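You operate a simulated robot arm through the tools that you are given. There is no shell and no other tool.

Carry out the task below with a simulated robot arm. There is one attempt and no reset: what you move stays moved.

## Task
Stencil SPARE on the crate in red.
Fine: lay the stencil mid-top, brush over it unshifted with the white brush; all back, lid pressed on. A coat counts when it lies all over at full strength: go over it till it gets no stronger.

Only the result counts: the job must be done as asked and must still hold three seconds after the hand-in. Knocking over, shifting, dropping, spilling or breaking anything else fails it. A push-on lid holds only when it is set on centred and level and pressed home; a screw cap is set on level and turned clockwise until tight.

## Robot
A 7-joint arm with a two-finger parallel gripper, fixed in place. Base frame: the origin is on the floor under the middle of its stand, x ahead of it, y to its left, z up; the work surface is at about z = 850. Readings come in mm, degrees, newtons and seconds.
With the tool pointing down near the work surface it reaches from about 100 to 640 mm from the base axis. Its first joint turns from -66.0 to 66.0 degrees. Payload 1.57 kg.
Tool frame: the origin (TCP) lies between the finger pads and is the grasp point; the fingertips stand 30 mm ahead of it; z points along the fingers, y is the line along which they close. The gripper opens to 80 mm. The fingers are 17 mm wide and 12 mm thick; the gripper's body (40 by 82 mm) begins 80 mm behind the TCP.
Orientation is that of the tool frame in the base frame, as a unit quaternion [x, y, z, w]. With the fingers straight down and closing along the base's y, the tool's x points along the base's -x, its y along +y and its z along -z.

## Interface
- The arm moves only by the tool nudge_tool. Its arguments are lists of equal length, an entry for each row: "xyz": the shift along the tool's x, y, z in m, a list of three; "rot": the turn, a rotation vector about the tool's x, y, z in rad, a list of three. In form: {"xyz": [[tx, ty, tz], ...], "rot": [[wx, wy, wz], ...]}. A call has 1 to 20 rows; each row is the pose to reach, as a shift and turn from the pose commanded when the call began, along the tool's axes at that moment. "grip" is the gripper command, from -1 (shut) to 1 (fully open), values between in proportion, set as the call begins (left out, the last holds). A row lasts 0.2 s, in which the tool goes at most 50 mm and 8.6 degrees; a call with a longer step from one row to the next is refused whole, and so is a gripper value outside its range. Where a pose cannot be reached the arm comes as near as it can. A force on the tool above 40 N (or 10 N above the force at the start of the call, whichever is more), or a blocked arm, ends the call early, and 0.2 s more pass. The fingers move at their own pace (about 72 mm/s each) and stop on an object; they squeeze with about 35 N. The grip force told is the motor's: it shows also when the fingers shut on nothing. Time passes only in rows, and 0.2 s behind the last, so rows that repeat a pose let the fingers close. It gives the time, the measured TCP pose, the force on the tool (base axes), the opening and the grip force at its end, in the units of the frame above (readings bear some noise), with the torque about the TCP (base axes, N m) and any sound that the robot's microphone picked up.
- Cameras (640 x 400 px; columns grow to the right, rows downward): "scene" is fixed at [56.6, 438.4, 1412.3]; the picture's right is [-0.74, -0.68, 0.00], its down [-0.47, 0.51, -0.72] and it looks along [0.49, -0.53, -0.69] (base axes); focal length 236 px, centre (320, 200). "wrist" rides on the gripper at [72, -7, -122] in the tool frame; the picture's right is [0.09, 1.00, 0.00], its down [-0.84, 0.08, -0.54] and it looks along [-0.54, 0.05, 0.84] (tool axes); focal length 238 px, centre (320, 200). There is no depth. A picture from a camera that has moved, and an enlarged one, comes with that camera's place and axes in the base frame and with its lens.
- capture(camera): a new picture of that camera. The clock stands still meanwhile.
- inspect(camera, box): a new picture of the part [left, top, right, bottom] of that camera's present view, enlarged. The clock stands still meanwhile.
- hand_in(): hands the job in; it is judged then, once.

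Nothing tells you positions but the pictures and the camera data. Unless the task says otherwise, let go and move clear before handing in.

The tools are called after "Call:" as a command line: name --argument value ..., lists and objects as JSON in quotes. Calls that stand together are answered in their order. nudge_tool: Moves the arm, as the interface text tells. Its arguments: {"type":"object","properties":{"xyz":{"type":"array"},"rot":{"type":"array"},"grip":{"type":"number"}},"required":["xyz","rot"]} The other tools are called the same way: capture (camera) takes a picture; inspect (camera, box) takes an enlarged picture of a part of a camera's view; hand_in () hands the job in.

At the start:

```text
time_s: 0.0
ee_pos: [318.8, 199.7, 1231.6]
orientation: [-0.001, 1.0, 0.0, 0.001]
wrist_force: [0.4, 0.0, 0.1]
ft_torque: [-0.02, -0.03, 0.0]
opening: 80.1
grip_force: 0.1
```

scene: 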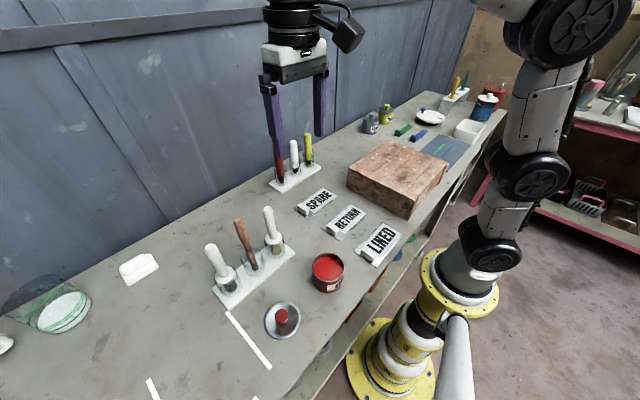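
wrist: 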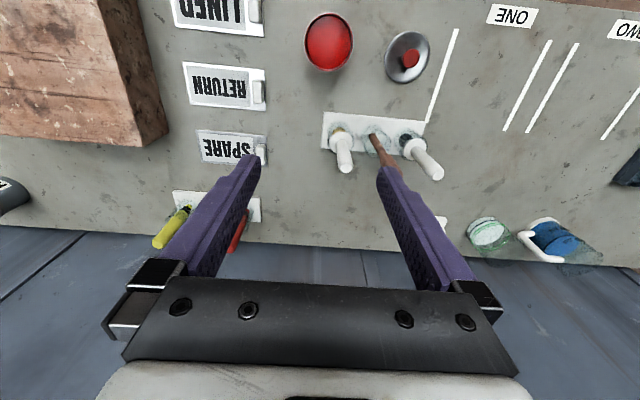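

I see a crate, three stencils (SPARE, RETURN, LINED), an open red paint pot with its lid beside it, and brushes in a holder. I'll look closer before moving anything.

Call:
inspect --camera "scene" --box '[190, 180, 350, 350]'

Call:
inspect --camera "scene" --box '[260, 120, 460, 270]'

Call:
inspect --camera "wrist" --box '[150, 0, 470, 200]'

Call:
inspect --camera "scene" --box '[350, 60, 520, 180]'

```text
2.35 times, centred on (270, 265) of scene
camera zoom: at [56.6, 438.4, 1412.3], right [-0.74, -0.68, 0.0], down [-0.47, 0.51, -0.72], along [0.49, -0.53, -0.69], focal length 555 px, centre (438, 47)
```

zoom: 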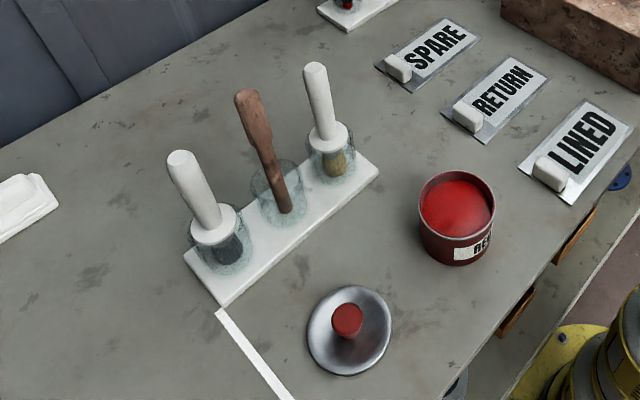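

```text
2.67 times, centred on (360, 195) of scene
camera zoom: at [56.6, 438.4, 1412.3], right [-0.74, -0.68, 0.0], down [-0.47, 0.51, -0.72], along [0.49, -0.53, -0.69], focal length 629 px, centre (213, 213)
```

zoom: 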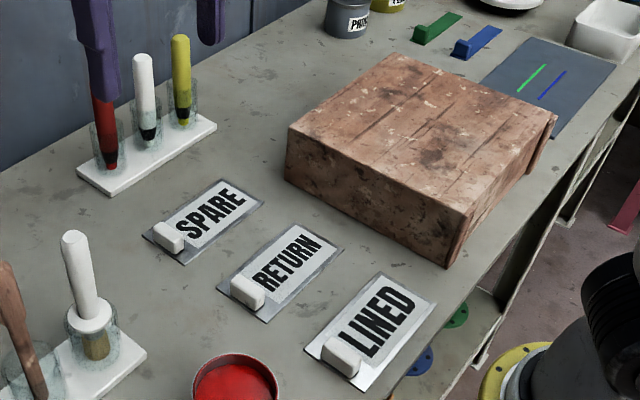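

```text
2.00 times, centred on (310, 100) of wrist
camera zoom: at [245.6, 193.3, 1355.5], right [-0.09, 1.0, 0.0], down [0.84, 0.08, 0.54], along [0.54, 0.05, -0.84], focal length 477 px, centre (340, 400)
```

zoom: 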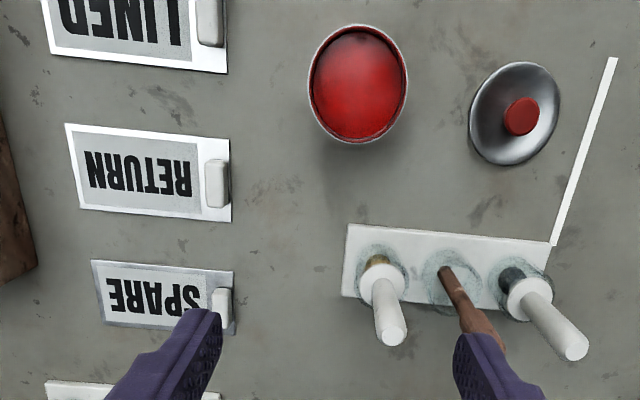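

```text
3.33 times, centred on (435, 120) of scene
camera zoom: at [56.6, 438.4, 1412.3], right [-0.74, -0.68, 0.0], down [-0.47, 0.51, -0.72], along [0.49, -0.53, -0.69], focal length 786 px, centre (-63, 467)
```

zoom: 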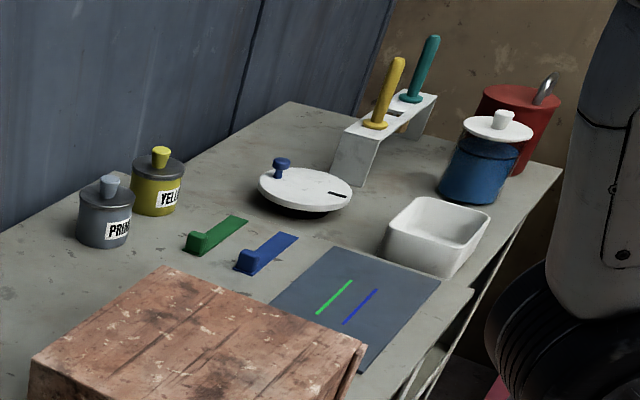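

I'll zoom in on both tool racks to tell which holds "the white brush", since there are several white handles.

Call:
inspect --camera "scene" --box '[200, 200, 300, 310]'

Call:
inspect --camera "scene" --box '[260, 120, 330, 195]'

Call:
inspect --camera "wrist" --box '[310, 100, 450, 200]'

Call:
inspect --camera "scene" --box '[0, 230, 320, 400]'

Call:
inspect --camera "wrist" --box '[430, 180, 630, 280]'

```text
3.64 times, centred on (250, 255) of scene
camera zoom: at [56.6, 438.4, 1412.3], right [-0.74, -0.68, 0.0], down [-0.47, 0.51, -0.72], along [0.49, -0.53, -0.69], focal length 857 px, centre (574, 0)
```

zoom: 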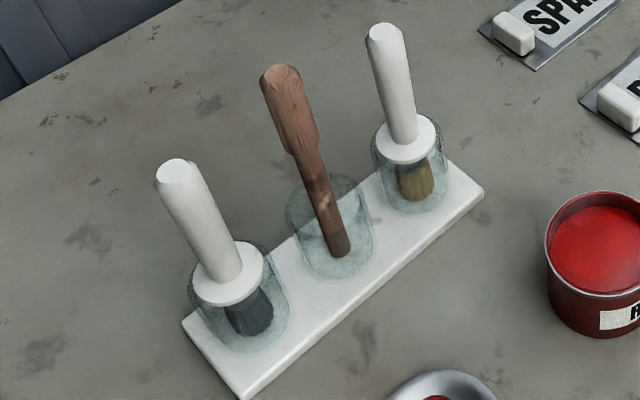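

```text
5.33 times, centred on (295, 158) of scene
camera zoom: at [56.6, 438.4, 1412.3], right [-0.74, -0.68, 0.0], down [-0.47, 0.51, -0.72], along [0.49, -0.53, -0.69], focal length 1257 px, centre (453, 427)
```

zoom: 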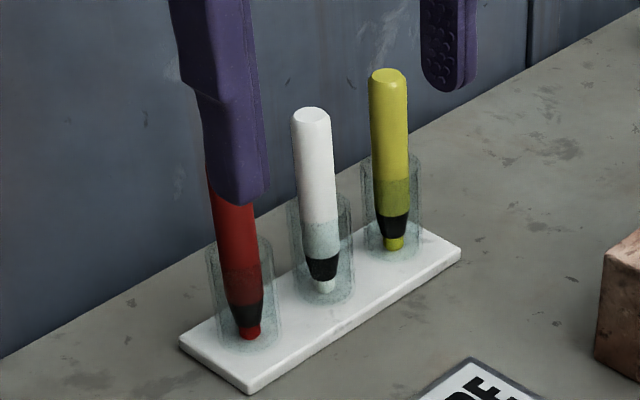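

```text
4.00 times, centred on (380, 150) of wrist
camera zoom: at [245.6, 193.3, 1355.5], right [-0.09, 1.0, 0.0], down [0.84, 0.08, 0.54], along [0.54, 0.05, -0.84], focal length 953 px, centre (80, 400)
```

zoom: 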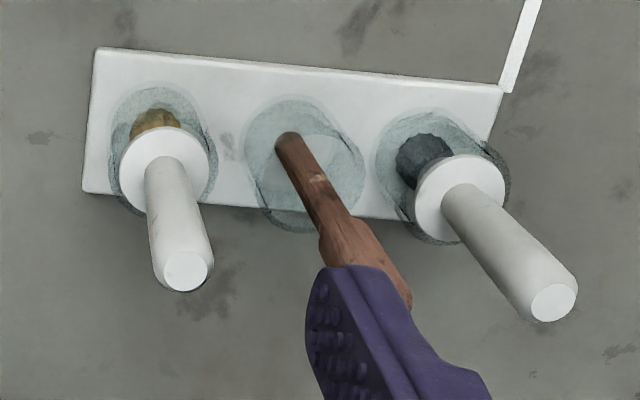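

```text
2.00 times, centred on (160, 315) of scene
camera zoom: at [56.6, 438.4, 1412.3], right [-0.74, -0.68, 0.0], down [-0.47, 0.51, -0.72], along [0.49, -0.53, -0.69], focal length 472 px, centre (640, -30)
```

zoom: 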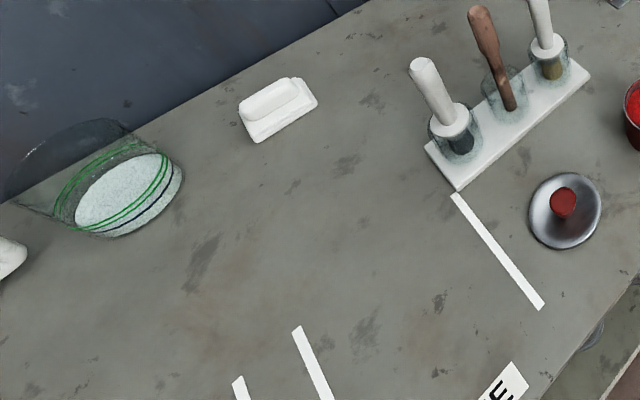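

```text
3.20 times, centred on (530, 230) of wrist
camera zoom: at [245.6, 193.3, 1355.5], right [-0.09, 1.0, 0.0], down [0.84, 0.08, 0.54], along [0.54, 0.05, -0.84], focal length 763 px, centre (-352, 104)
```

zoom: 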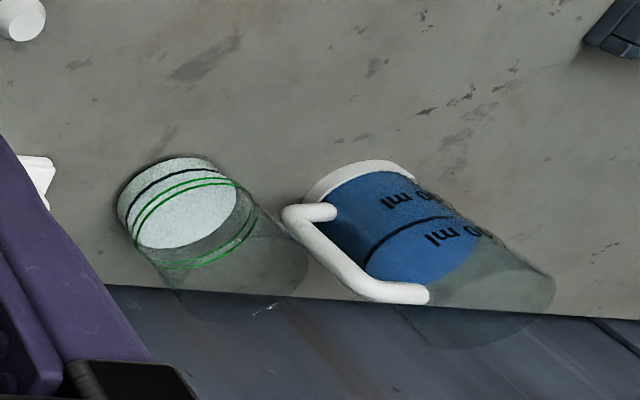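

The two upright white-handled brushes sit in the jar rack around x≈390, y≈245 and y≈385; the rack at the wall holds markers. I'll move the wrist camera closer to compare the brushes.

Call:
nudge_tool --xyz '[[0.018, 0.022, 0.03], [0.036, 0.044, 0.06], [0.054, 0.066, 0.09], [0.072, 0.088, 0.12], [0.089, 0.11, 0.15], [0.089, 0.11, 0.15]]' --rot '[[0, 0, 0], [0, 0, 0], [0, 0, 0], [0, 0, 0], [0, 0, 0], [0, 0, 0]]'

Call:
capture --camera "wrist"

Call:
capture --camera "scene"

```text
time_s: 1.4
ee_pos: [228.2, 309.8, 1081.4]
orientation: [0.0, 1.0, 0.0, 0.0]
wrist_force: [-0.1, -0.5, 0.4]
ft_torque: [0.03, 0.01, 0.0]
opening: 79.9
grip_force: 0.0
```

```text
taken
camera wrist: at [154.9, 303.2, 1205.5], right [-0.09, 1.0, 0.0], down [0.84, 0.08, 0.54], along [0.54, 0.05, -0.84], focal length 238 px, centre (320, 200)
```

wrist: 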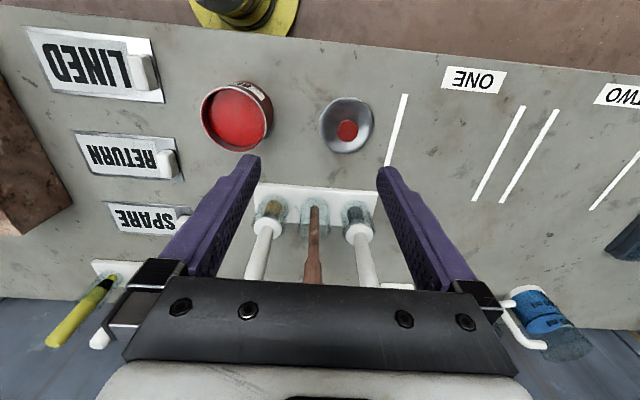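

```text
taken
```

scene: 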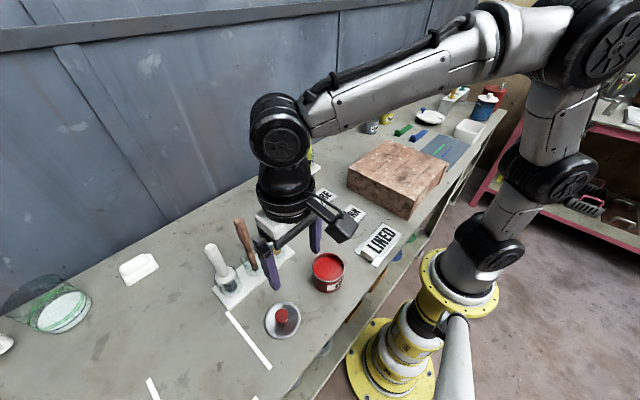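

The brushes are visible between the fingers, one with a tan tip and one with a dark tip. I'll enlarge both.

Call:
inspect --camera "wrist" --box '[235, 170, 395, 290]'

Call:
inspect --camera "wrist" --box '[180, 60, 400, 180]'

Call:
inspect --camera "wrist" --box '[0, 20, 200, 240]'

Call:
inspect --camera "wrist" --box '[430, 50, 640, 250]'

```text
3.33 times, centred on (315, 230) of wrist
camera zoom: at [154.9, 303.2, 1205.5], right [-0.09, 1.0, 0.0], down [0.84, 0.08, 0.54], along [0.54, 0.05, -0.84], focal length 794 px, centre (337, 100)
```

zoom: 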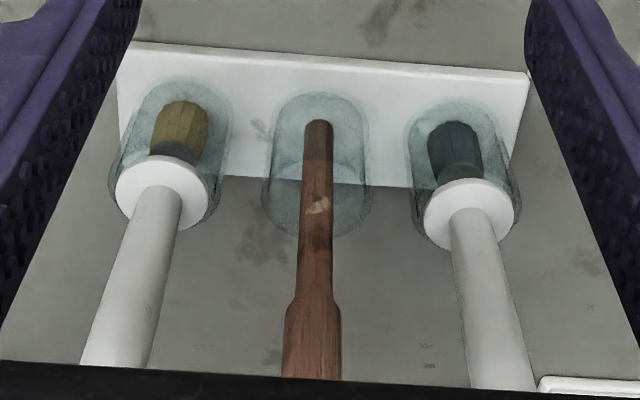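

```text
2.91 times, centred on (290, 120) of wrist
camera zoom: at [154.9, 303.2, 1205.5], right [-0.09, 1.0, 0.0], down [0.84, 0.08, 0.54], along [0.54, 0.05, -0.84], focal length 693 px, centre (407, 433)
```

zoom: 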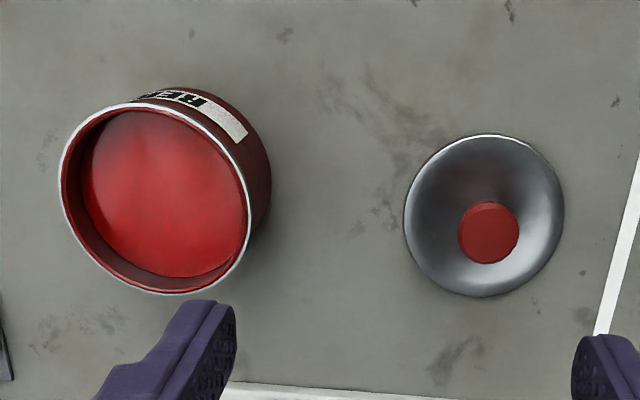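

```text
1.82 times, centred on (100, 130) of wrist
camera zoom: at [154.9, 303.2, 1205.5], right [-0.09, 1.0, 0.0], down [0.84, 0.08, 0.54], along [0.54, 0.05, -0.84], focal length 433 px, centre (720, 327)
```

zoom: 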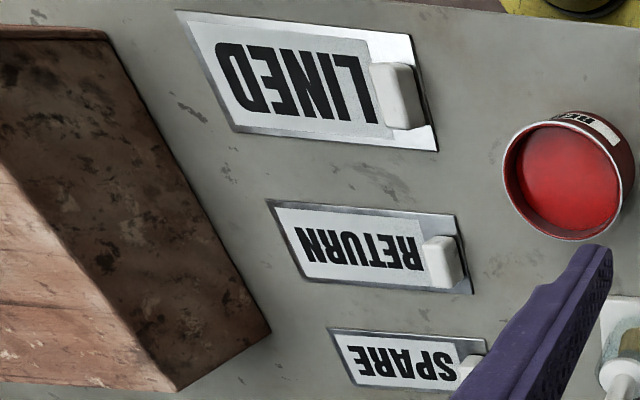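

```text
2.00 times, centred on (535, 150) of wrist
camera zoom: at [154.9, 303.2, 1205.5], right [-0.09, 1.0, 0.0], down [0.84, 0.08, 0.54], along [0.54, 0.05, -0.84], focal length 477 px, centre (-110, 300)
```

zoom: 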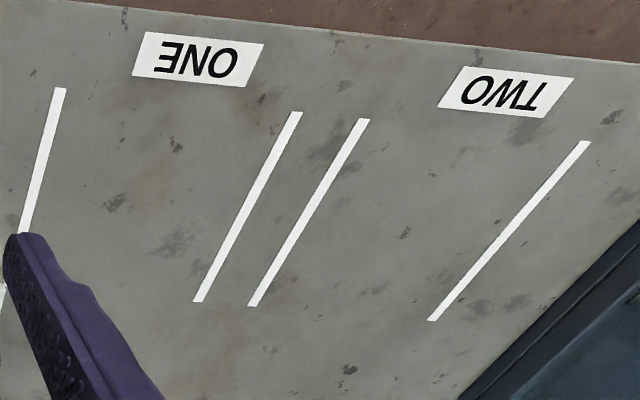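

I see two white-handled brushes, one with pale tan bristles (y≈250) and one with dark slate bristles (y≈385). Before choosing, I'll survey the crate and the far end of the bench for other brushes.

Call:
nudge_tool --xyz '[[0, -0.03, -0.03], [0, -0.07, -0.055], [0, -0.11, -0.08], [0, -0.15, -0.1], [0, -0.19, -0.12], [0, -0.23, -0.14], [0, -0.27, -0.16], [0, -0.31, -0.17], [0, -0.35, -0.17], [0, -0.39, -0.17], [0, -0.43, -0.17], [0, -0.47, -0.17], [0, -0.51, -0.17], [0, -0.51, -0.17]]' --rot '[[0, 0, 0], [0, 0, 0], [0, 0, 0], [0, 0, 0], [0, 0, 0], [0, 0, 0], [0, 0, 0], [0, 0, 0], [0, 0, 0], [0, 0, 0], [0, 0, 0], [0, 0, 0], [0, 0, 0], [0, 0, 0]]'

Call:
capture --camera "wrist"

Call:
capture --camera "scene"

```text
time_s: 4.4
ee_pos: [231.1, -198.1, 1251.9]
orientation: [0.0, 1.0, 0.0, 0.001]
wrist_force: [-0.5, 0.1, 0.9]
ft_torque: [0.02, -0.02, 0.0]
opening: 80.0
grip_force: 0.1
```

```text
taken
camera wrist: at [158.3, -205.3, 1375.9], right [-0.09, 1.0, 0.0], down [0.84, 0.08, 0.54], along [0.54, 0.05, -0.84], focal length 238 px, centre (320, 200)
```

wrist: 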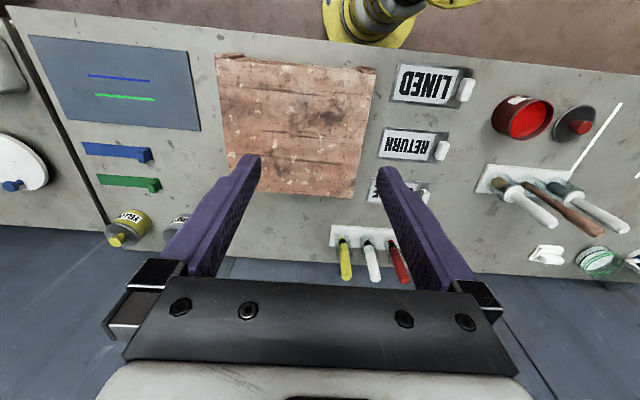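

```text
taken
```

scene: 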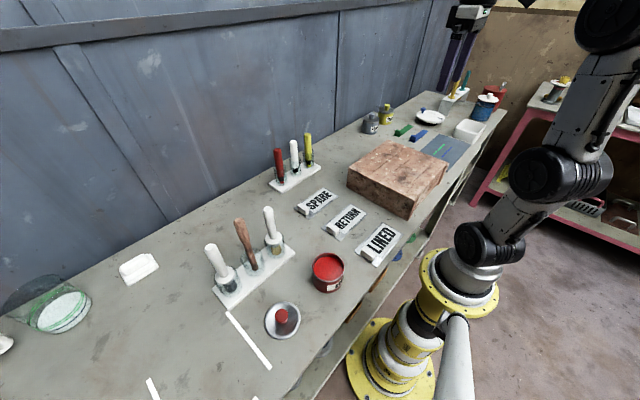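

Call:
inspect --camera "wrist" --box '[190, 30, 400, 210]'

Call:
inspect --camera "wrist" --box '[460, 80, 640, 280]'

Call:
inspect --camera "wrist" --box '[360, 50, 490, 220]'

Call:
inspect --camera "scene" --box '[340, 60, 520, 230]'

Call:
inspect --camera "scene" --box '[200, 195, 300, 310]'

Call:
inspect --camera "scene" --box '[280, 170, 410, 280]'

```text
2.22 times, centred on (295, 120) of wrist
camera zoom: at [158.3, -205.3, 1375.9], right [-0.09, 1.0, 0.0], down [0.84, 0.08, 0.54], along [0.54, 0.05, -0.84], focal length 530 px, centre (376, 378)
```

zoom: 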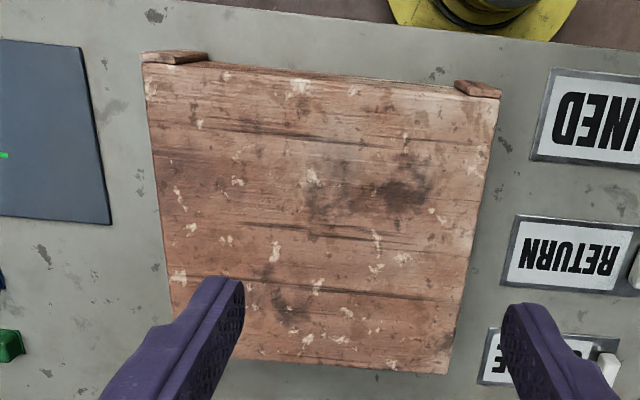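

```text
2.00 times, centred on (550, 180) of wrist
camera zoom: at [158.3, -205.3, 1375.9], right [-0.09, 1.0, 0.0], down [0.84, 0.08, 0.54], along [0.54, 0.05, -0.84], focal length 477 px, centre (-140, 240)
```

zoom: 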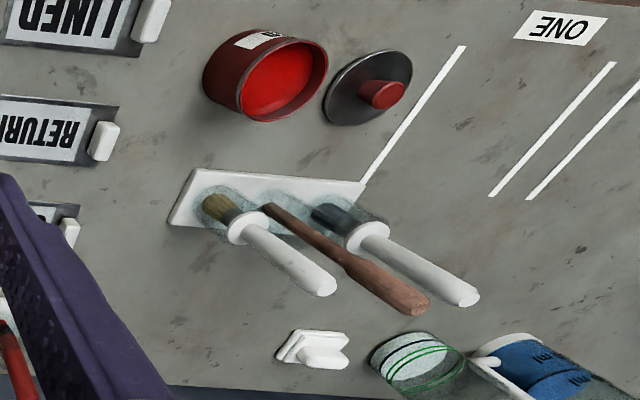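

```text
2.35 times, centred on (425, 135) of wrist
camera zoom: at [158.3, -205.3, 1375.9], right [-0.09, 1.0, 0.0], down [0.84, 0.08, 0.54], along [0.54, 0.05, -0.84], focal length 561 px, centre (73, 353)
```

zoom: 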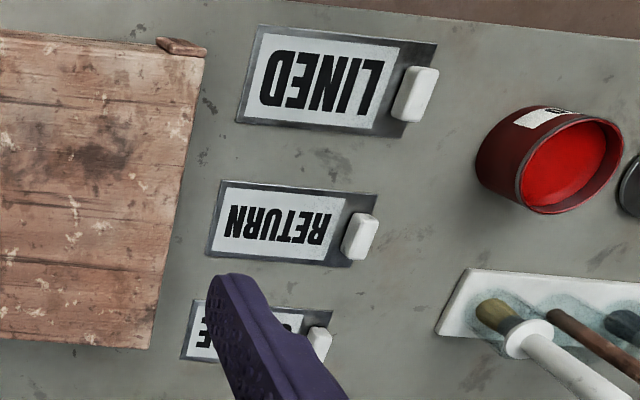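

```text
2.35 times, centred on (430, 145) of scene
camera zoom: at [56.6, 438.4, 1412.3], right [-0.74, -0.68, 0.0], down [-0.47, 0.51, -0.72], along [0.49, -0.53, -0.69], focal length 555 px, centre (61, 329)
```

zoom: 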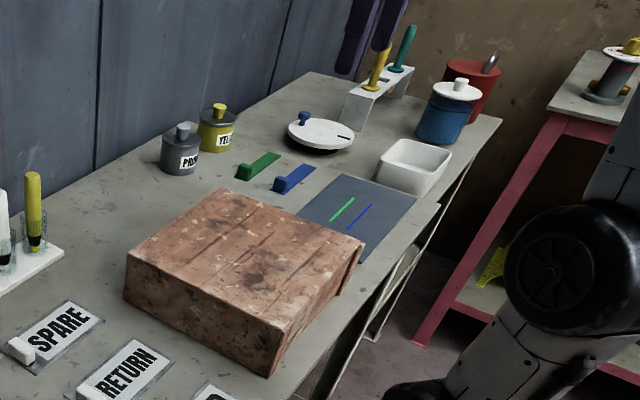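

```text
3.48 times, centred on (250, 252) of scene
camera zoom: at [56.6, 438.4, 1412.3], right [-0.74, -0.68, 0.0], down [-0.47, 0.51, -0.72], along [0.49, -0.53, -0.69], focal length 820 px, centre (564, 17)
```

zoom: 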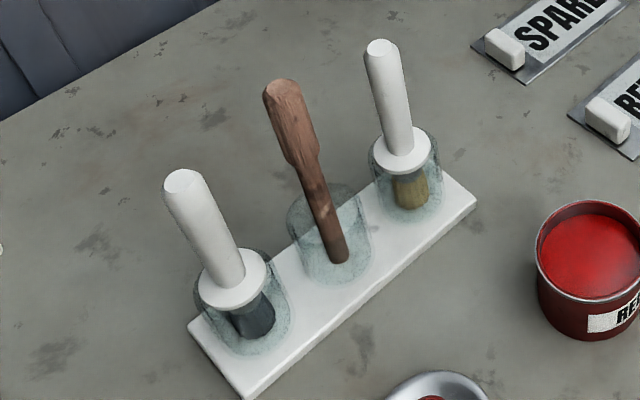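

```text
3.64 times, centred on (345, 225) of scene
camera zoom: at [56.6, 438.4, 1412.3], right [-0.74, -0.68, 0.0], down [-0.47, 0.51, -0.72], along [0.49, -0.53, -0.69], focal length 857 px, centre (229, 109)
```

zoom: 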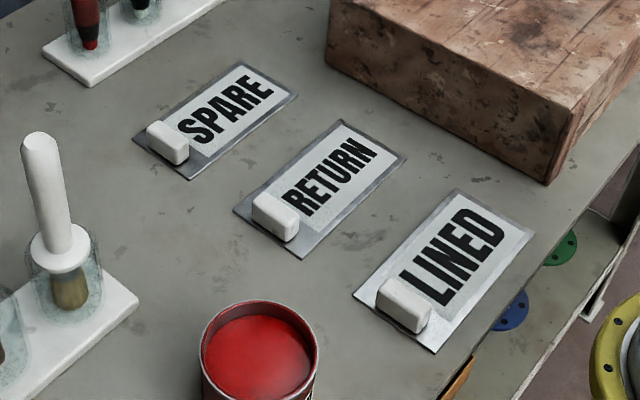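

The crate top is about x 187–428, y −369…−107, z≈935, centred near (307,−239). The SPARE stencil is centred near (451,21) with its white tab near (450,85). I'll go above the tab for a closer look.

Call:
nudge_tool --xyz '[[-0.0219, 0.0282, 0.0242], [-0.0438, 0.0564, 0.0484], [-0.0657, 0.0846, 0.0726], [-0.0876, 0.1128, 0.0968], [-0.1095, 0.141, 0.121], [-0.1314, 0.1692, 0.1452], [-0.1533, 0.1974, 0.1694], [-0.1752, 0.2256, 0.1936], [-0.1971, 0.2538, 0.2178], [-0.219, 0.282, 0.242], [-0.219, 0.282, 0.242]]' --rot '[[0, 0, 0], [0, 0, 0], [0, 0, 0], [0, 0, 0], [0, 0, 0], [0, 0, 0], [0, 0, 0], [0, 0, 0], [0, 0, 0], [0, 0, 0], [0, 0, 0]]'

Call:
capture --camera "wrist"

Call:
capture --camera "scene"

```text
time_s: 6.8
ee_pos: [447.1, 85.2, 1010.3]
orientation: [0.0, 1.0, 0.001, 0.0]
wrist_force: [-0.1, 0.0, 0.0]
ft_torque: [0.0, 0.02, 0.02]
opening: 79.8
grip_force: 0.0
```

```text
taken
camera wrist: at [374.4, 79.3, 1134.1], right [-0.09, 1.0, 0.0], down [0.84, 0.08, 0.54], along [0.54, 0.05, -0.84], focal length 238 px, centre (320, 200)
```

wrist: 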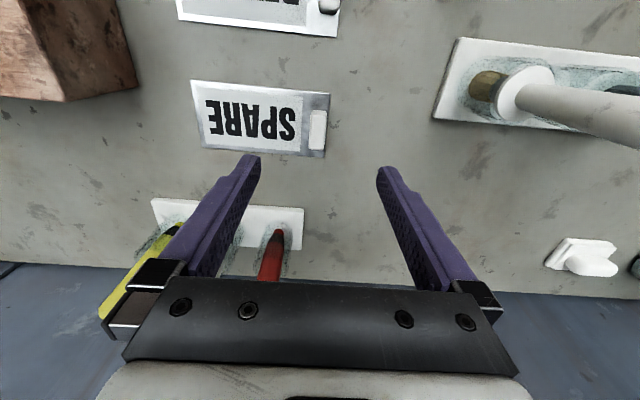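

```text
taken
```

scene: 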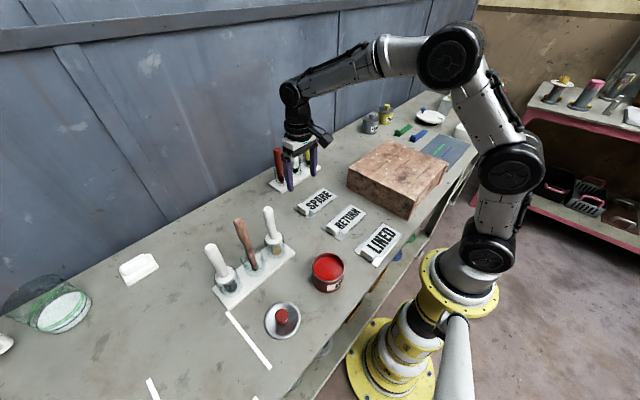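

Call:
inspect --camera "wrist" --box '[180, 60, 360, 180]'

Call:
inspect --camera "scene" --box '[265, 140, 365, 230]'

Call:
inspect --camera "wrist" --box '[430, 30, 640, 160]'

```text
3.33 times, centred on (270, 120) of wrist
camera zoom: at [374.4, 79.3, 1134.1], right [-0.09, 1.0, 0.0], down [0.84, 0.08, 0.54], along [0.54, 0.05, -0.84], focal length 794 px, centre (487, 467)
```

zoom: 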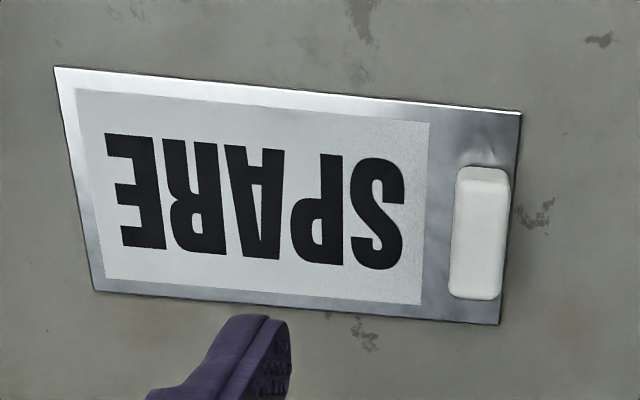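

```text
4.44 times, centred on (315, 185) of scene
camera zoom: at [56.6, 438.4, 1412.3], right [-0.74, -0.68, 0.0], down [-0.47, 0.51, -0.72], along [0.49, -0.53, -0.69], focal length 1048 px, centre (342, 267)
```

zoom: 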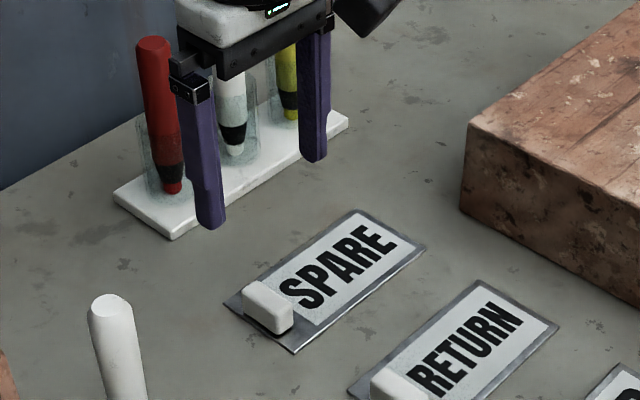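

```text
3.05 times, centred on (535, 95) of wrist
camera zoom: at [374.4, 79.3, 1134.1], right [-0.09, 1.0, 0.0], down [0.84, 0.08, 0.54], along [0.54, 0.05, -0.84], focal length 726 px, centre (-335, 520)
```

zoom: 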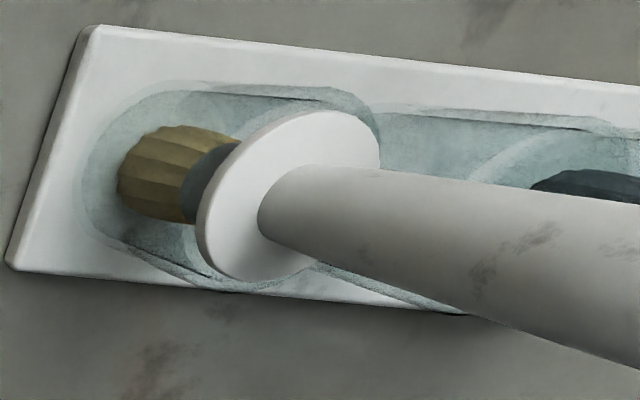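

SPARE is axis-aligned, about x 416–491, y −56…94, centred near (453.6,19). Its tab is centred at about (453,83.6), 17 mm across in y and 42 mm along x. I'll descend above it and check again.

Call:
nudge_tool --xyz '[[-0.003, -0.0008, 0.025], [-0.006, -0.0016, 0.05], [-0.006, -0.0016, 0.075], [-0.006, -0.0016, 0.075]]' --rot '[[0, 0, 0], [0, 0, 0], [0, 0, 0], [0, 0, 0]]'

Call:
capture --camera "wrist"

Call:
inspect --camera "scene" --box '[265, 150, 365, 230]'

```text
time_s: 7.8
ee_pos: [453.5, 80.9, 934.8]
orientation: [0.0, 1.0, 0.0, 0.0]
wrist_force: [-0.2, 1.0, 0.1]
ft_torque: [-0.01, -0.01, -0.01]
opening: 80.2
grip_force: 0.2
```

```text
taken
camera wrist: at [381.1, 74.2, 1058.6], right [-0.09, 1.0, 0.0], down [0.84, 0.08, 0.54], along [0.54, 0.05, -0.84], focal length 238 px, centre (320, 200)
```

wrist: 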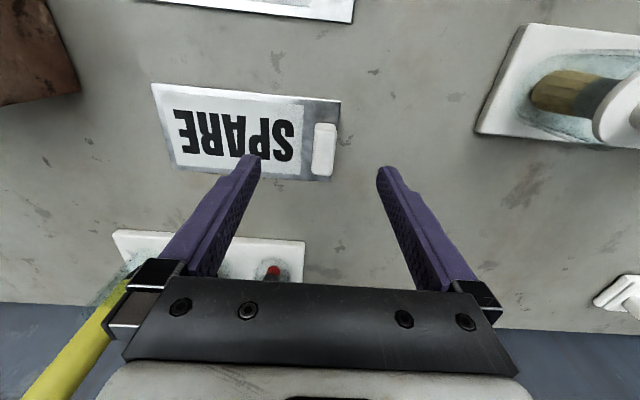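

```text
5.00 times, centred on (315, 190) of scene
camera zoom: at [56.6, 438.4, 1412.3], right [-0.74, -0.68, 0.0], down [-0.47, 0.51, -0.72], along [0.49, -0.53, -0.69], focal length 1179 px, centre (345, 250)
```

zoom: 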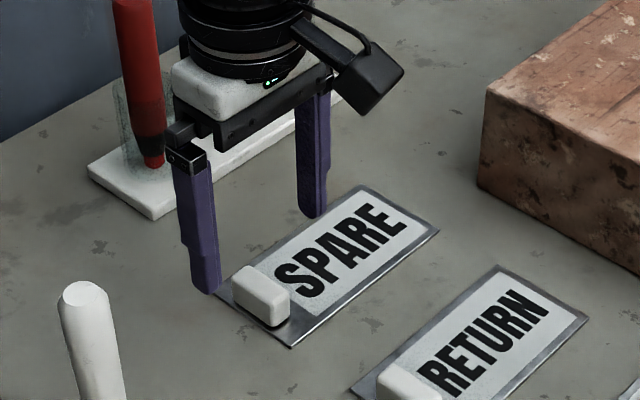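

The tool is above the tab at z≈935. I'll zoom on the tab to fix its centre and height.

Call:
inspect --camera "wrist" --box '[240, 70, 400, 200]'

Call:
inspect --camera "scene" --box '[295, 185, 345, 225]'

```text
3.08 times, centred on (320, 135) of wrist
camera zoom: at [381.1, 74.2, 1058.6], right [-0.09, 1.0, 0.0], down [0.84, 0.08, 0.54], along [0.54, 0.05, -0.84], focal length 733 px, centre (320, 400)
```

zoom: 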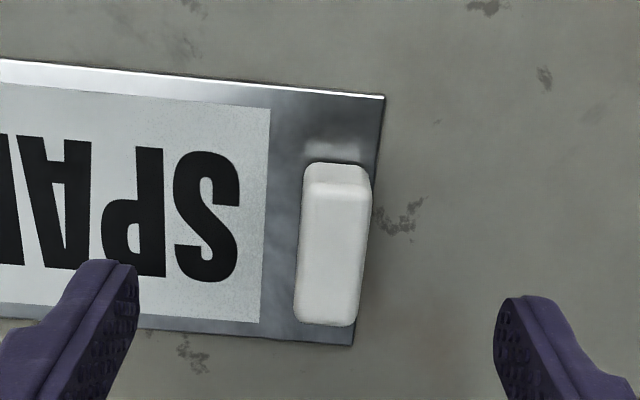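

```text
10.00 times, centred on (320, 205) of scene
camera zoom: at [56.6, 438.4, 1412.3], right [-0.74, -0.68, 0.0], down [-0.47, 0.51, -0.72], along [0.49, -0.53, -0.69], focal length 2358 px, centre (320, 150)
```

zoom: 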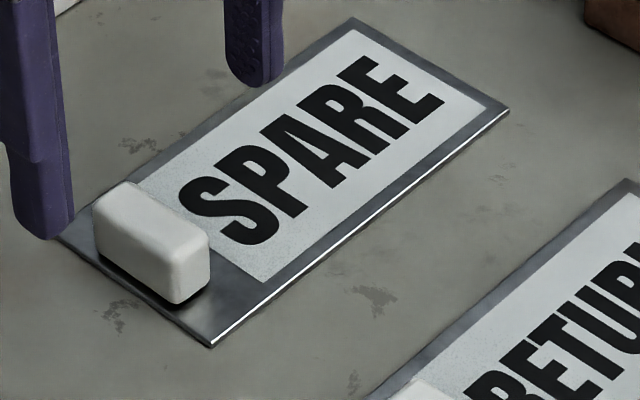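

The tab is about 25 mm tall (top z≈878), centred at (453.6,84). I'll shift 3 mm in y and lower the fingertips to about 6 mm above the plate.

Call:
nudge_tool --xyz '[[0, 0.003, 0.015], [0, 0.003, 0.03], [0, 0.003, 0.04], [0, 0.003, 0.046], [0, 0.003, 0.046]]' --rot '[[0, 0, 0], [0, 0, 0], [0, 0, 0], [0, 0, 0], [0, 0, 0]]'

Call:
capture --camera "wrist"

Call:
inspect --camera "scene" --box '[275, 165, 345, 225]'

```text
time_s: 9.0
ee_pos: [454.6, 83.8, 889.7]
orientation: [0.0, 1.0, 0.0, -0.001]
wrist_force: [0.0, -0.7, 0.0]
ft_torque: [-0.01, 0.0, -0.02]
opening: 80.1
grip_force: 0.1
```

```text
taken
camera wrist: at [382.5, 77.3, 1012.9], right [-0.09, 1.0, 0.0], down [0.84, 0.08, 0.54], along [0.54, 0.05, -0.84], focal length 238 px, centre (320, 200)
```

wrist: 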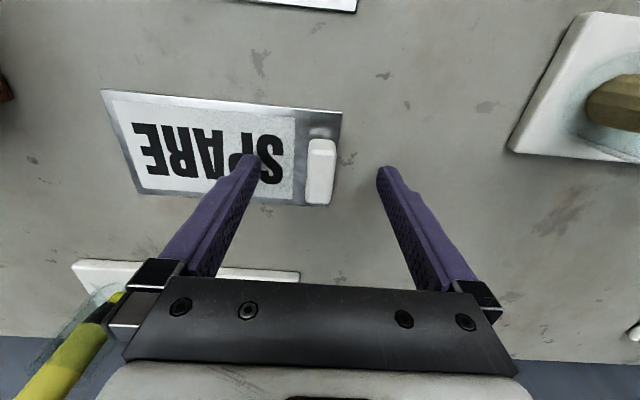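

```text
6.67 times, centred on (310, 195) of scene
camera zoom: at [56.6, 438.4, 1412.3], right [-0.74, -0.68, 0.0], down [-0.47, 0.51, -0.72], along [0.49, -0.53, -0.69], focal length 1572 px, centre (387, 233)
```

zoom: 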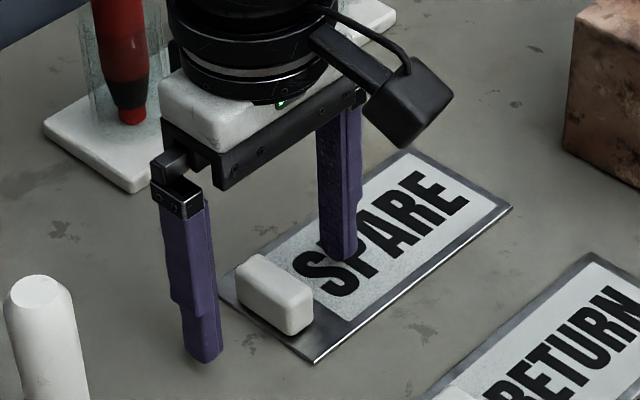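

The tab sits centred between the open fingers. I'll close the gripper now.

Call:
nudge_tool --xyz '[[0, 0.0005, 0], [0, 0.0005, 0], [0, 0.0005, 0], [0, 0.0005, 0], [0, 0.0005, 0]]' --rot '[[0, 0, 0], [0, 0, 0], [0, 0, 0], [0, 0, 0], [0, 0, 0]]' --grip -1

Call:
capture --camera "wrist"

```text
time_s: 10.2
ee_pos: [455.5, 84.9, 888.5]
orientation: [0.0, 1.0, 0.0, 0.0]
wrist_force: [-0.1, 0.6, 0.3]
ft_torque: [0.01, -0.01, -0.01]
opening: 17.3
grip_force: 32.1
```

```text
taken
camera wrist: at [381.9, 77.8, 1012.5], right [-0.09, 1.0, 0.0], down [0.84, 0.08, 0.54], along [0.54, 0.05, -0.84], focal length 238 px, centre (320, 200)
```

wrist: 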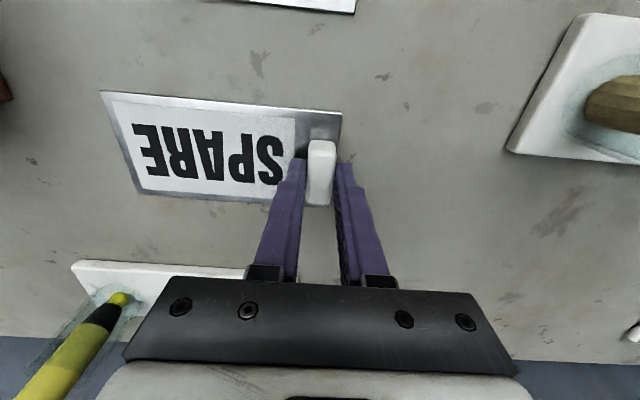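

Gripped at 17.3 mm; the release pose to remember is TCP ≈ (455,84.5,888.6). I'll lift gently and check that it hangs level.

Call:
nudge_tool --xyz '[[0, 0, -0.005], [0, 0, -0.015], [0, 0, -0.03], [0, 0, -0.05], [0, 0, -0.05]]' --rot '[[0, 0, 0], [0, 0, 0], [0, 0, 0], [0, 0, 0], [0, 0, 0]]'

Call:
capture --camera "wrist"

Call:
inspect --camera "scene" --box '[265, 130, 365, 230]'

```text
time_s: 11.4
ee_pos: [455.1, 84.7, 938.4]
orientation: [-0.001, 1.0, -0.001, 0.0]
wrist_force: [0.9, -0.9, -1.5]
ft_torque: [0.08, 0.0, 0.01]
opening: 17.4
grip_force: 32.2
```

```text
taken
camera wrist: at [381.9, 77.9, 1062.5], right [-0.09, 1.0, 0.0], down [0.84, 0.08, 0.54], along [0.54, 0.05, -0.84], focal length 238 px, centre (320, 200)
```

wrist: 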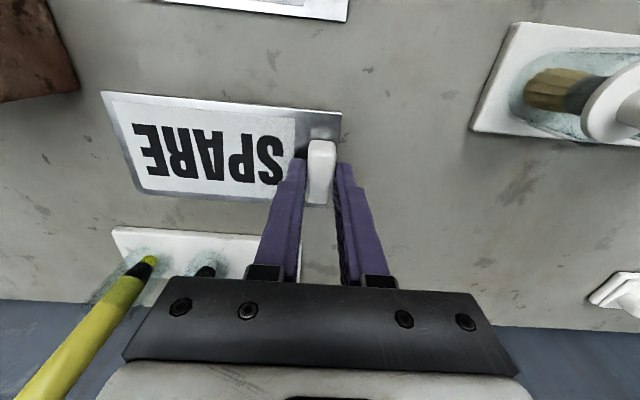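

```text
4.00 times, centred on (315, 180) of scene
camera zoom: at [56.6, 438.4, 1412.3], right [-0.74, -0.68, 0.0], down [-0.47, 0.51, -0.72], along [0.49, -0.53, -0.69], focal length 943 px, centre (340, 280)
```

zoom: 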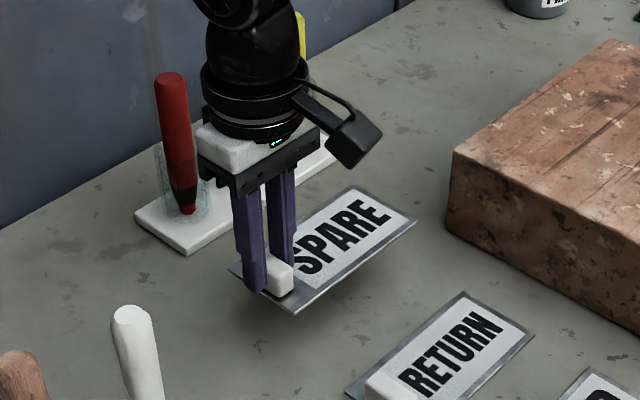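

The stencil is held level. I'll carry it over the crate at height and then re-measure the crate.

Call:
nudge_tool --xyz '[[0, 0, -0.03], [0.0, -0.01, -0.06], [0.02, -0.035, -0.09], [0.04, -0.07, -0.11], [0.06, -0.105, -0.12], [0.08, -0.14, -0.12], [0.1, -0.175, -0.12], [0.12, -0.21, -0.12], [0.135, -0.238, -0.12], [0.1467, -0.2584, -0.12], [0.1467, -0.2584, -0.12]]' --rot '[[0, 0, 0], [0, 0, 0], [0, 0, 0], [0, 0, 0], [0, 0, 0], [0, 0, 0], [0, 0, 0], [0, 0, 0], [0, 0, 0], [0, 0, 0], [0, 0, 0]]'

Call:
capture --camera "wrist"

Call:
capture --camera "scene"

```text
time_s: 13.8
ee_pos: [306.5, -175.3, 1060.9]
orientation: [0.0, 1.0, 0.001, 0.001]
wrist_force: [-0.5, -0.2, -2.2]
ft_torque: [0.07, -0.01, 0.0]
opening: 17.5
grip_force: 33.2
```

```text
taken
camera wrist: at [233.4, -181.4, 1184.5], right [-0.09, 1.0, 0.0], down [0.84, 0.08, 0.54], along [0.54, 0.05, -0.84], focal length 238 px, centre (320, 200)
```

wrist: 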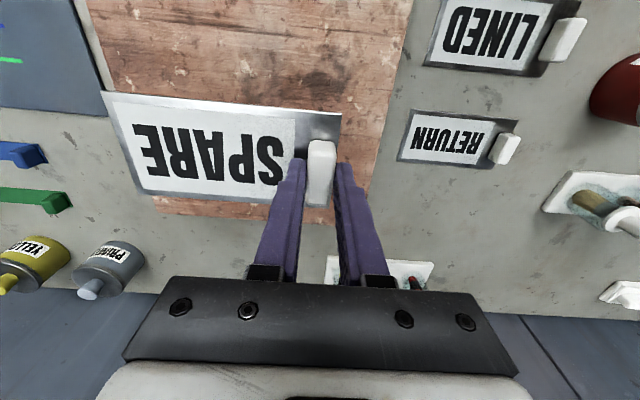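

```text
taken
```

scene: 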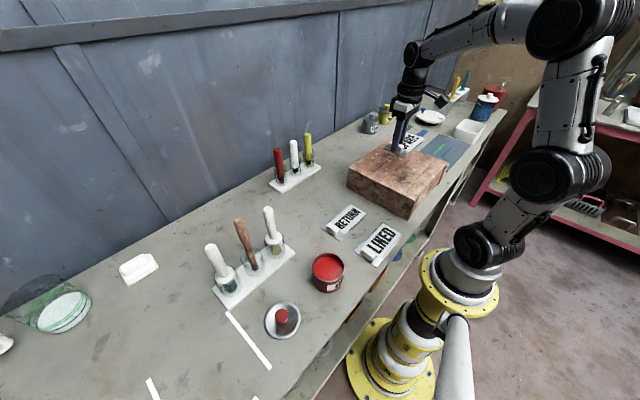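

The stencil hangs over the crate. I'll zoom on the crate's edges to refine its centre and top height.

Call:
inspect --camera "wrist" --box '[60, 0, 300, 240]'

Call:
inspect --camera "wrist" --box '[280, 0, 440, 240]'

Call:
inspect --camera "scene" --box '[335, 90, 475, 230]'

```text
1.67 times, centred on (180, 120) of wrist
camera zoom: at [233.4, -181.4, 1184.5], right [-0.09, 1.0, 0.0], down [0.84, 0.08, 0.54], along [0.54, 0.05, -0.84], focal length 397 px, centre (553, 333)
```

zoom: 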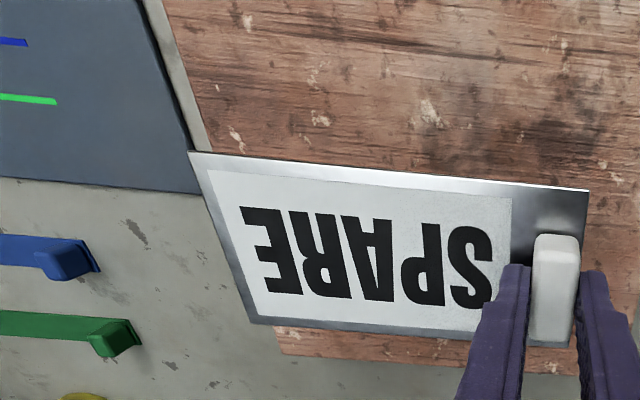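

```text
1.67 times, centred on (360, 120) of wrist
camera zoom: at [233.4, -181.4, 1184.5], right [-0.09, 1.0, 0.0], down [0.84, 0.08, 0.54], along [0.54, 0.05, -0.84], focal length 397 px, centre (253, 333)
```

zoom: 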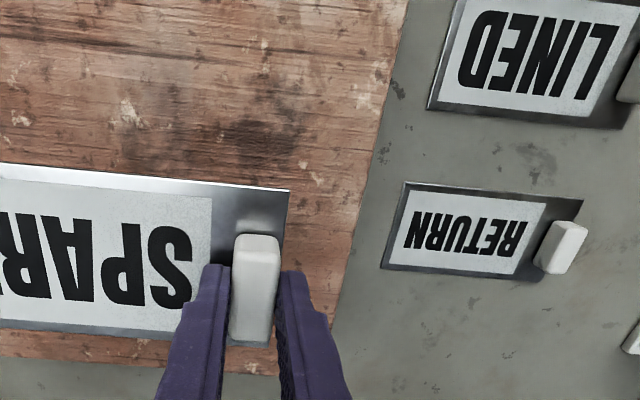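

```text
2.86 times, centred on (405, 160) of scene
camera zoom: at [56.6, 438.4, 1412.3], right [-0.74, -0.68, 0.0], down [-0.47, 0.51, -0.72], along [0.49, -0.53, -0.69], focal length 674 px, centre (77, 314)
```

zoom: 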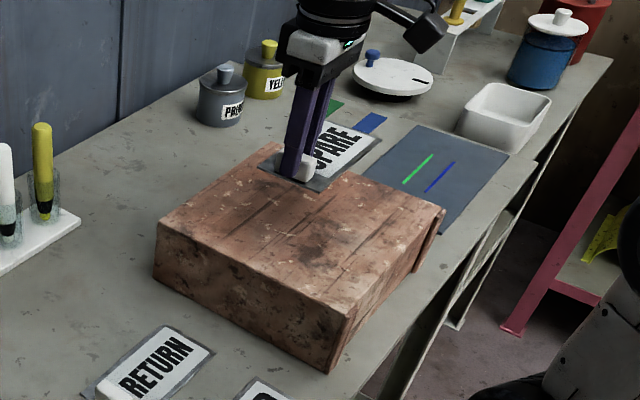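

My two wrist views disagree slightly on the crate's top height, so I'll measure the edges at higher zoom.

Call:
inspect --camera "wrist" --box '[100, 0, 180, 60]'

Call:
inspect --camera "wrist" --box '[140, 180, 220, 240]'

Call:
inspect --camera "wrist" --box '[340, 180, 420, 240]'

Call:
inspect --camera "wrist" --box '[360, 0, 440, 60]'

Call:
inspect --camera "scene" --box '[335, 150, 385, 210]'

Call:
inspect --camera "scene" --box '[390, 150, 450, 230]'

```text
6.67 times, centred on (140, 30) of wrist
camera zoom: at [233.4, -181.4, 1184.5], right [-0.09, 1.0, 0.0], down [0.84, 0.08, 0.54], along [0.54, 0.05, -0.84], focal length 1589 px, centre (1520, 1333)
```

zoom: 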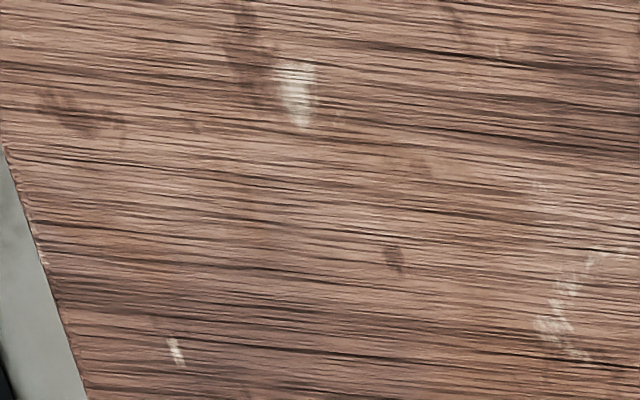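

```text
6.67 times, centred on (180, 210) of wrist
camera zoom: at [233.4, -181.4, 1184.5], right [-0.09, 1.0, 0.0], down [0.84, 0.08, 0.54], along [0.54, 0.05, -0.84], focal length 1589 px, centre (1253, 133)
```

zoom: 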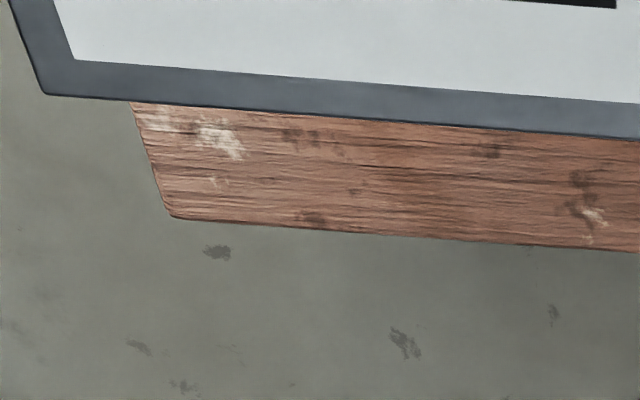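

```text
6.67 times, centred on (380, 210) of wrist
camera zoom: at [233.4, -181.4, 1184.5], right [-0.09, 1.0, 0.0], down [0.84, 0.08, 0.54], along [0.54, 0.05, -0.84], focal length 1589 px, centre (-80, 133)
```

zoom: 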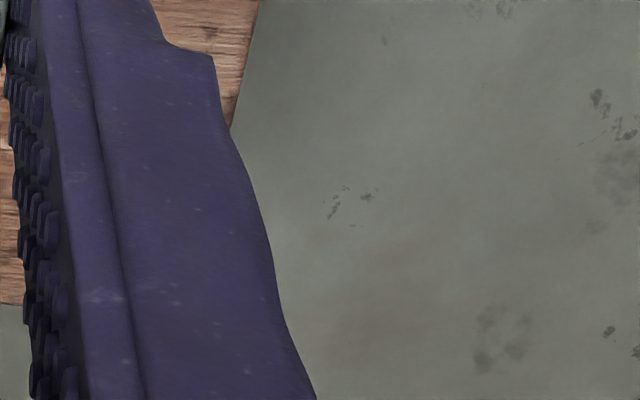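

```text
6.67 times, centred on (400, 30) of wrist
camera zoom: at [233.4, -181.4, 1184.5], right [-0.09, 1.0, 0.0], down [0.84, 0.08, 0.54], along [0.54, 0.05, -0.84], focal length 1589 px, centre (-213, 1333)
```

zoom: 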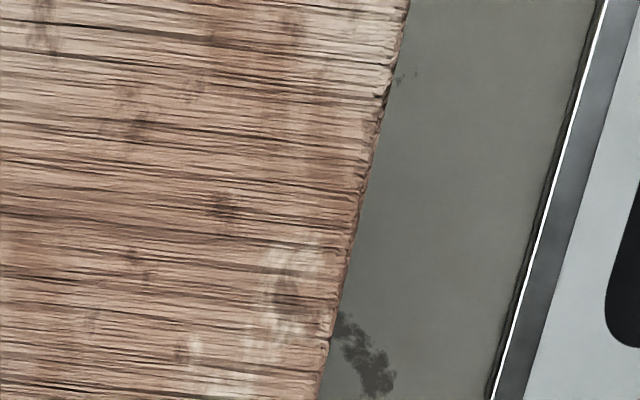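

```text
6.67 times, centred on (360, 180) of scene
camera zoom: at [56.6, 438.4, 1412.3], right [-0.74, -0.68, 0.0], down [-0.47, 0.51, -0.72], along [0.49, -0.53, -0.69], focal length 1572 px, centre (53, 333)
```

zoom: 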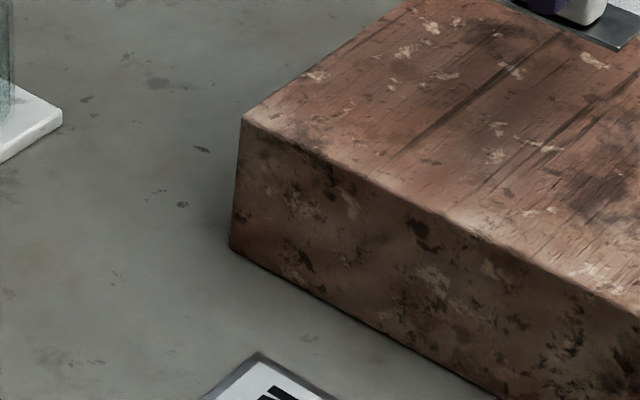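

```text
5.00 times, centred on (420, 190) of scene
camera zoom: at [56.6, 438.4, 1412.3], right [-0.74, -0.68, 0.0], down [-0.47, 0.51, -0.72], along [0.49, -0.53, -0.69], focal length 1179 px, centre (-180, 250)
```

zoom: 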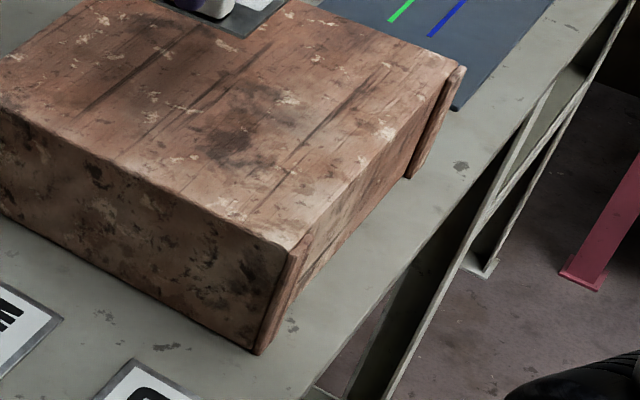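

Both cameras agree on a crate top near z≈933 and a centre near (307.5,−241), so the TCP should go to about (309,−175.7). I'll descend to about 10 mm above the expected contact.

Call:
nudge_tool --xyz '[[-0.0015, 0, 0.025], [-0.002, 0, 0.05], [-0.002, 0, 0.068], [-0.002, 0, 0.078], [-0.002, 0, 0.078]]' --rot '[[0, 0, 0], [0, 0, 0], [0, 0, 0], [0, 0, 0], [0, 0, 0]]'

Call:
inspect --camera "scene" --box '[335, 90, 475, 230]'

Call:
capture --camera "wrist"

```text
time_s: 15.0
ee_pos: [309.6, -175.1, 981.4]
orientation: [0.0, 1.0, 0.0, 0.0]
wrist_force: [0.0, -0.3, -2.4]
ft_torque: [0.08, -0.01, -0.01]
opening: 17.5
grip_force: 32.2
```

```text
2.86 times, centred on (405, 160) of scene
camera zoom: at [56.6, 438.4, 1412.3], right [-0.74, -0.68, 0.0], down [-0.47, 0.51, -0.72], along [0.49, -0.53, -0.69], focal length 674 px, centre (77, 314)
```

zoom: 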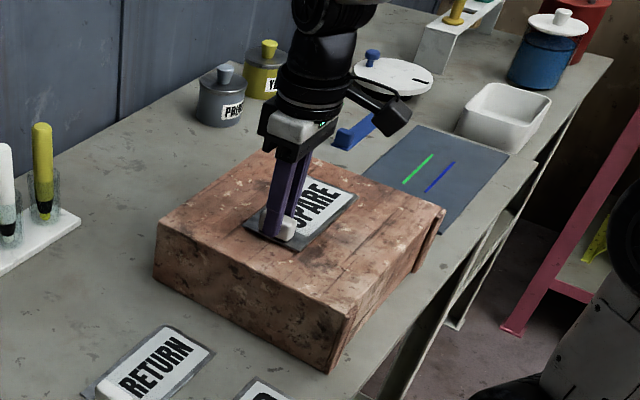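

```text
taken
camera wrist: at [236.7, -181.6, 1105.5], right [-0.09, 1.0, 0.0], down [0.84, 0.08, 0.54], along [0.54, 0.05, -0.84], focal length 238 px, centre (320, 200)
```

wrist: 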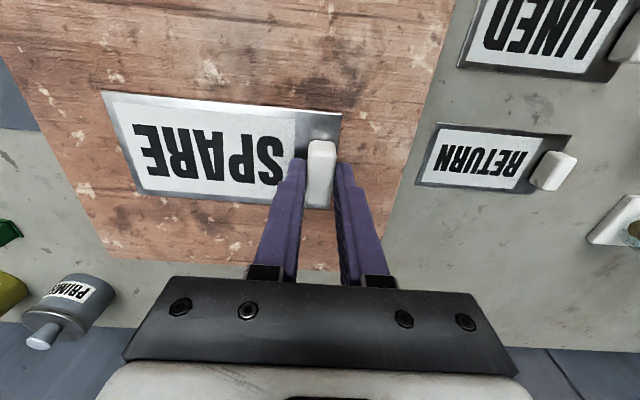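

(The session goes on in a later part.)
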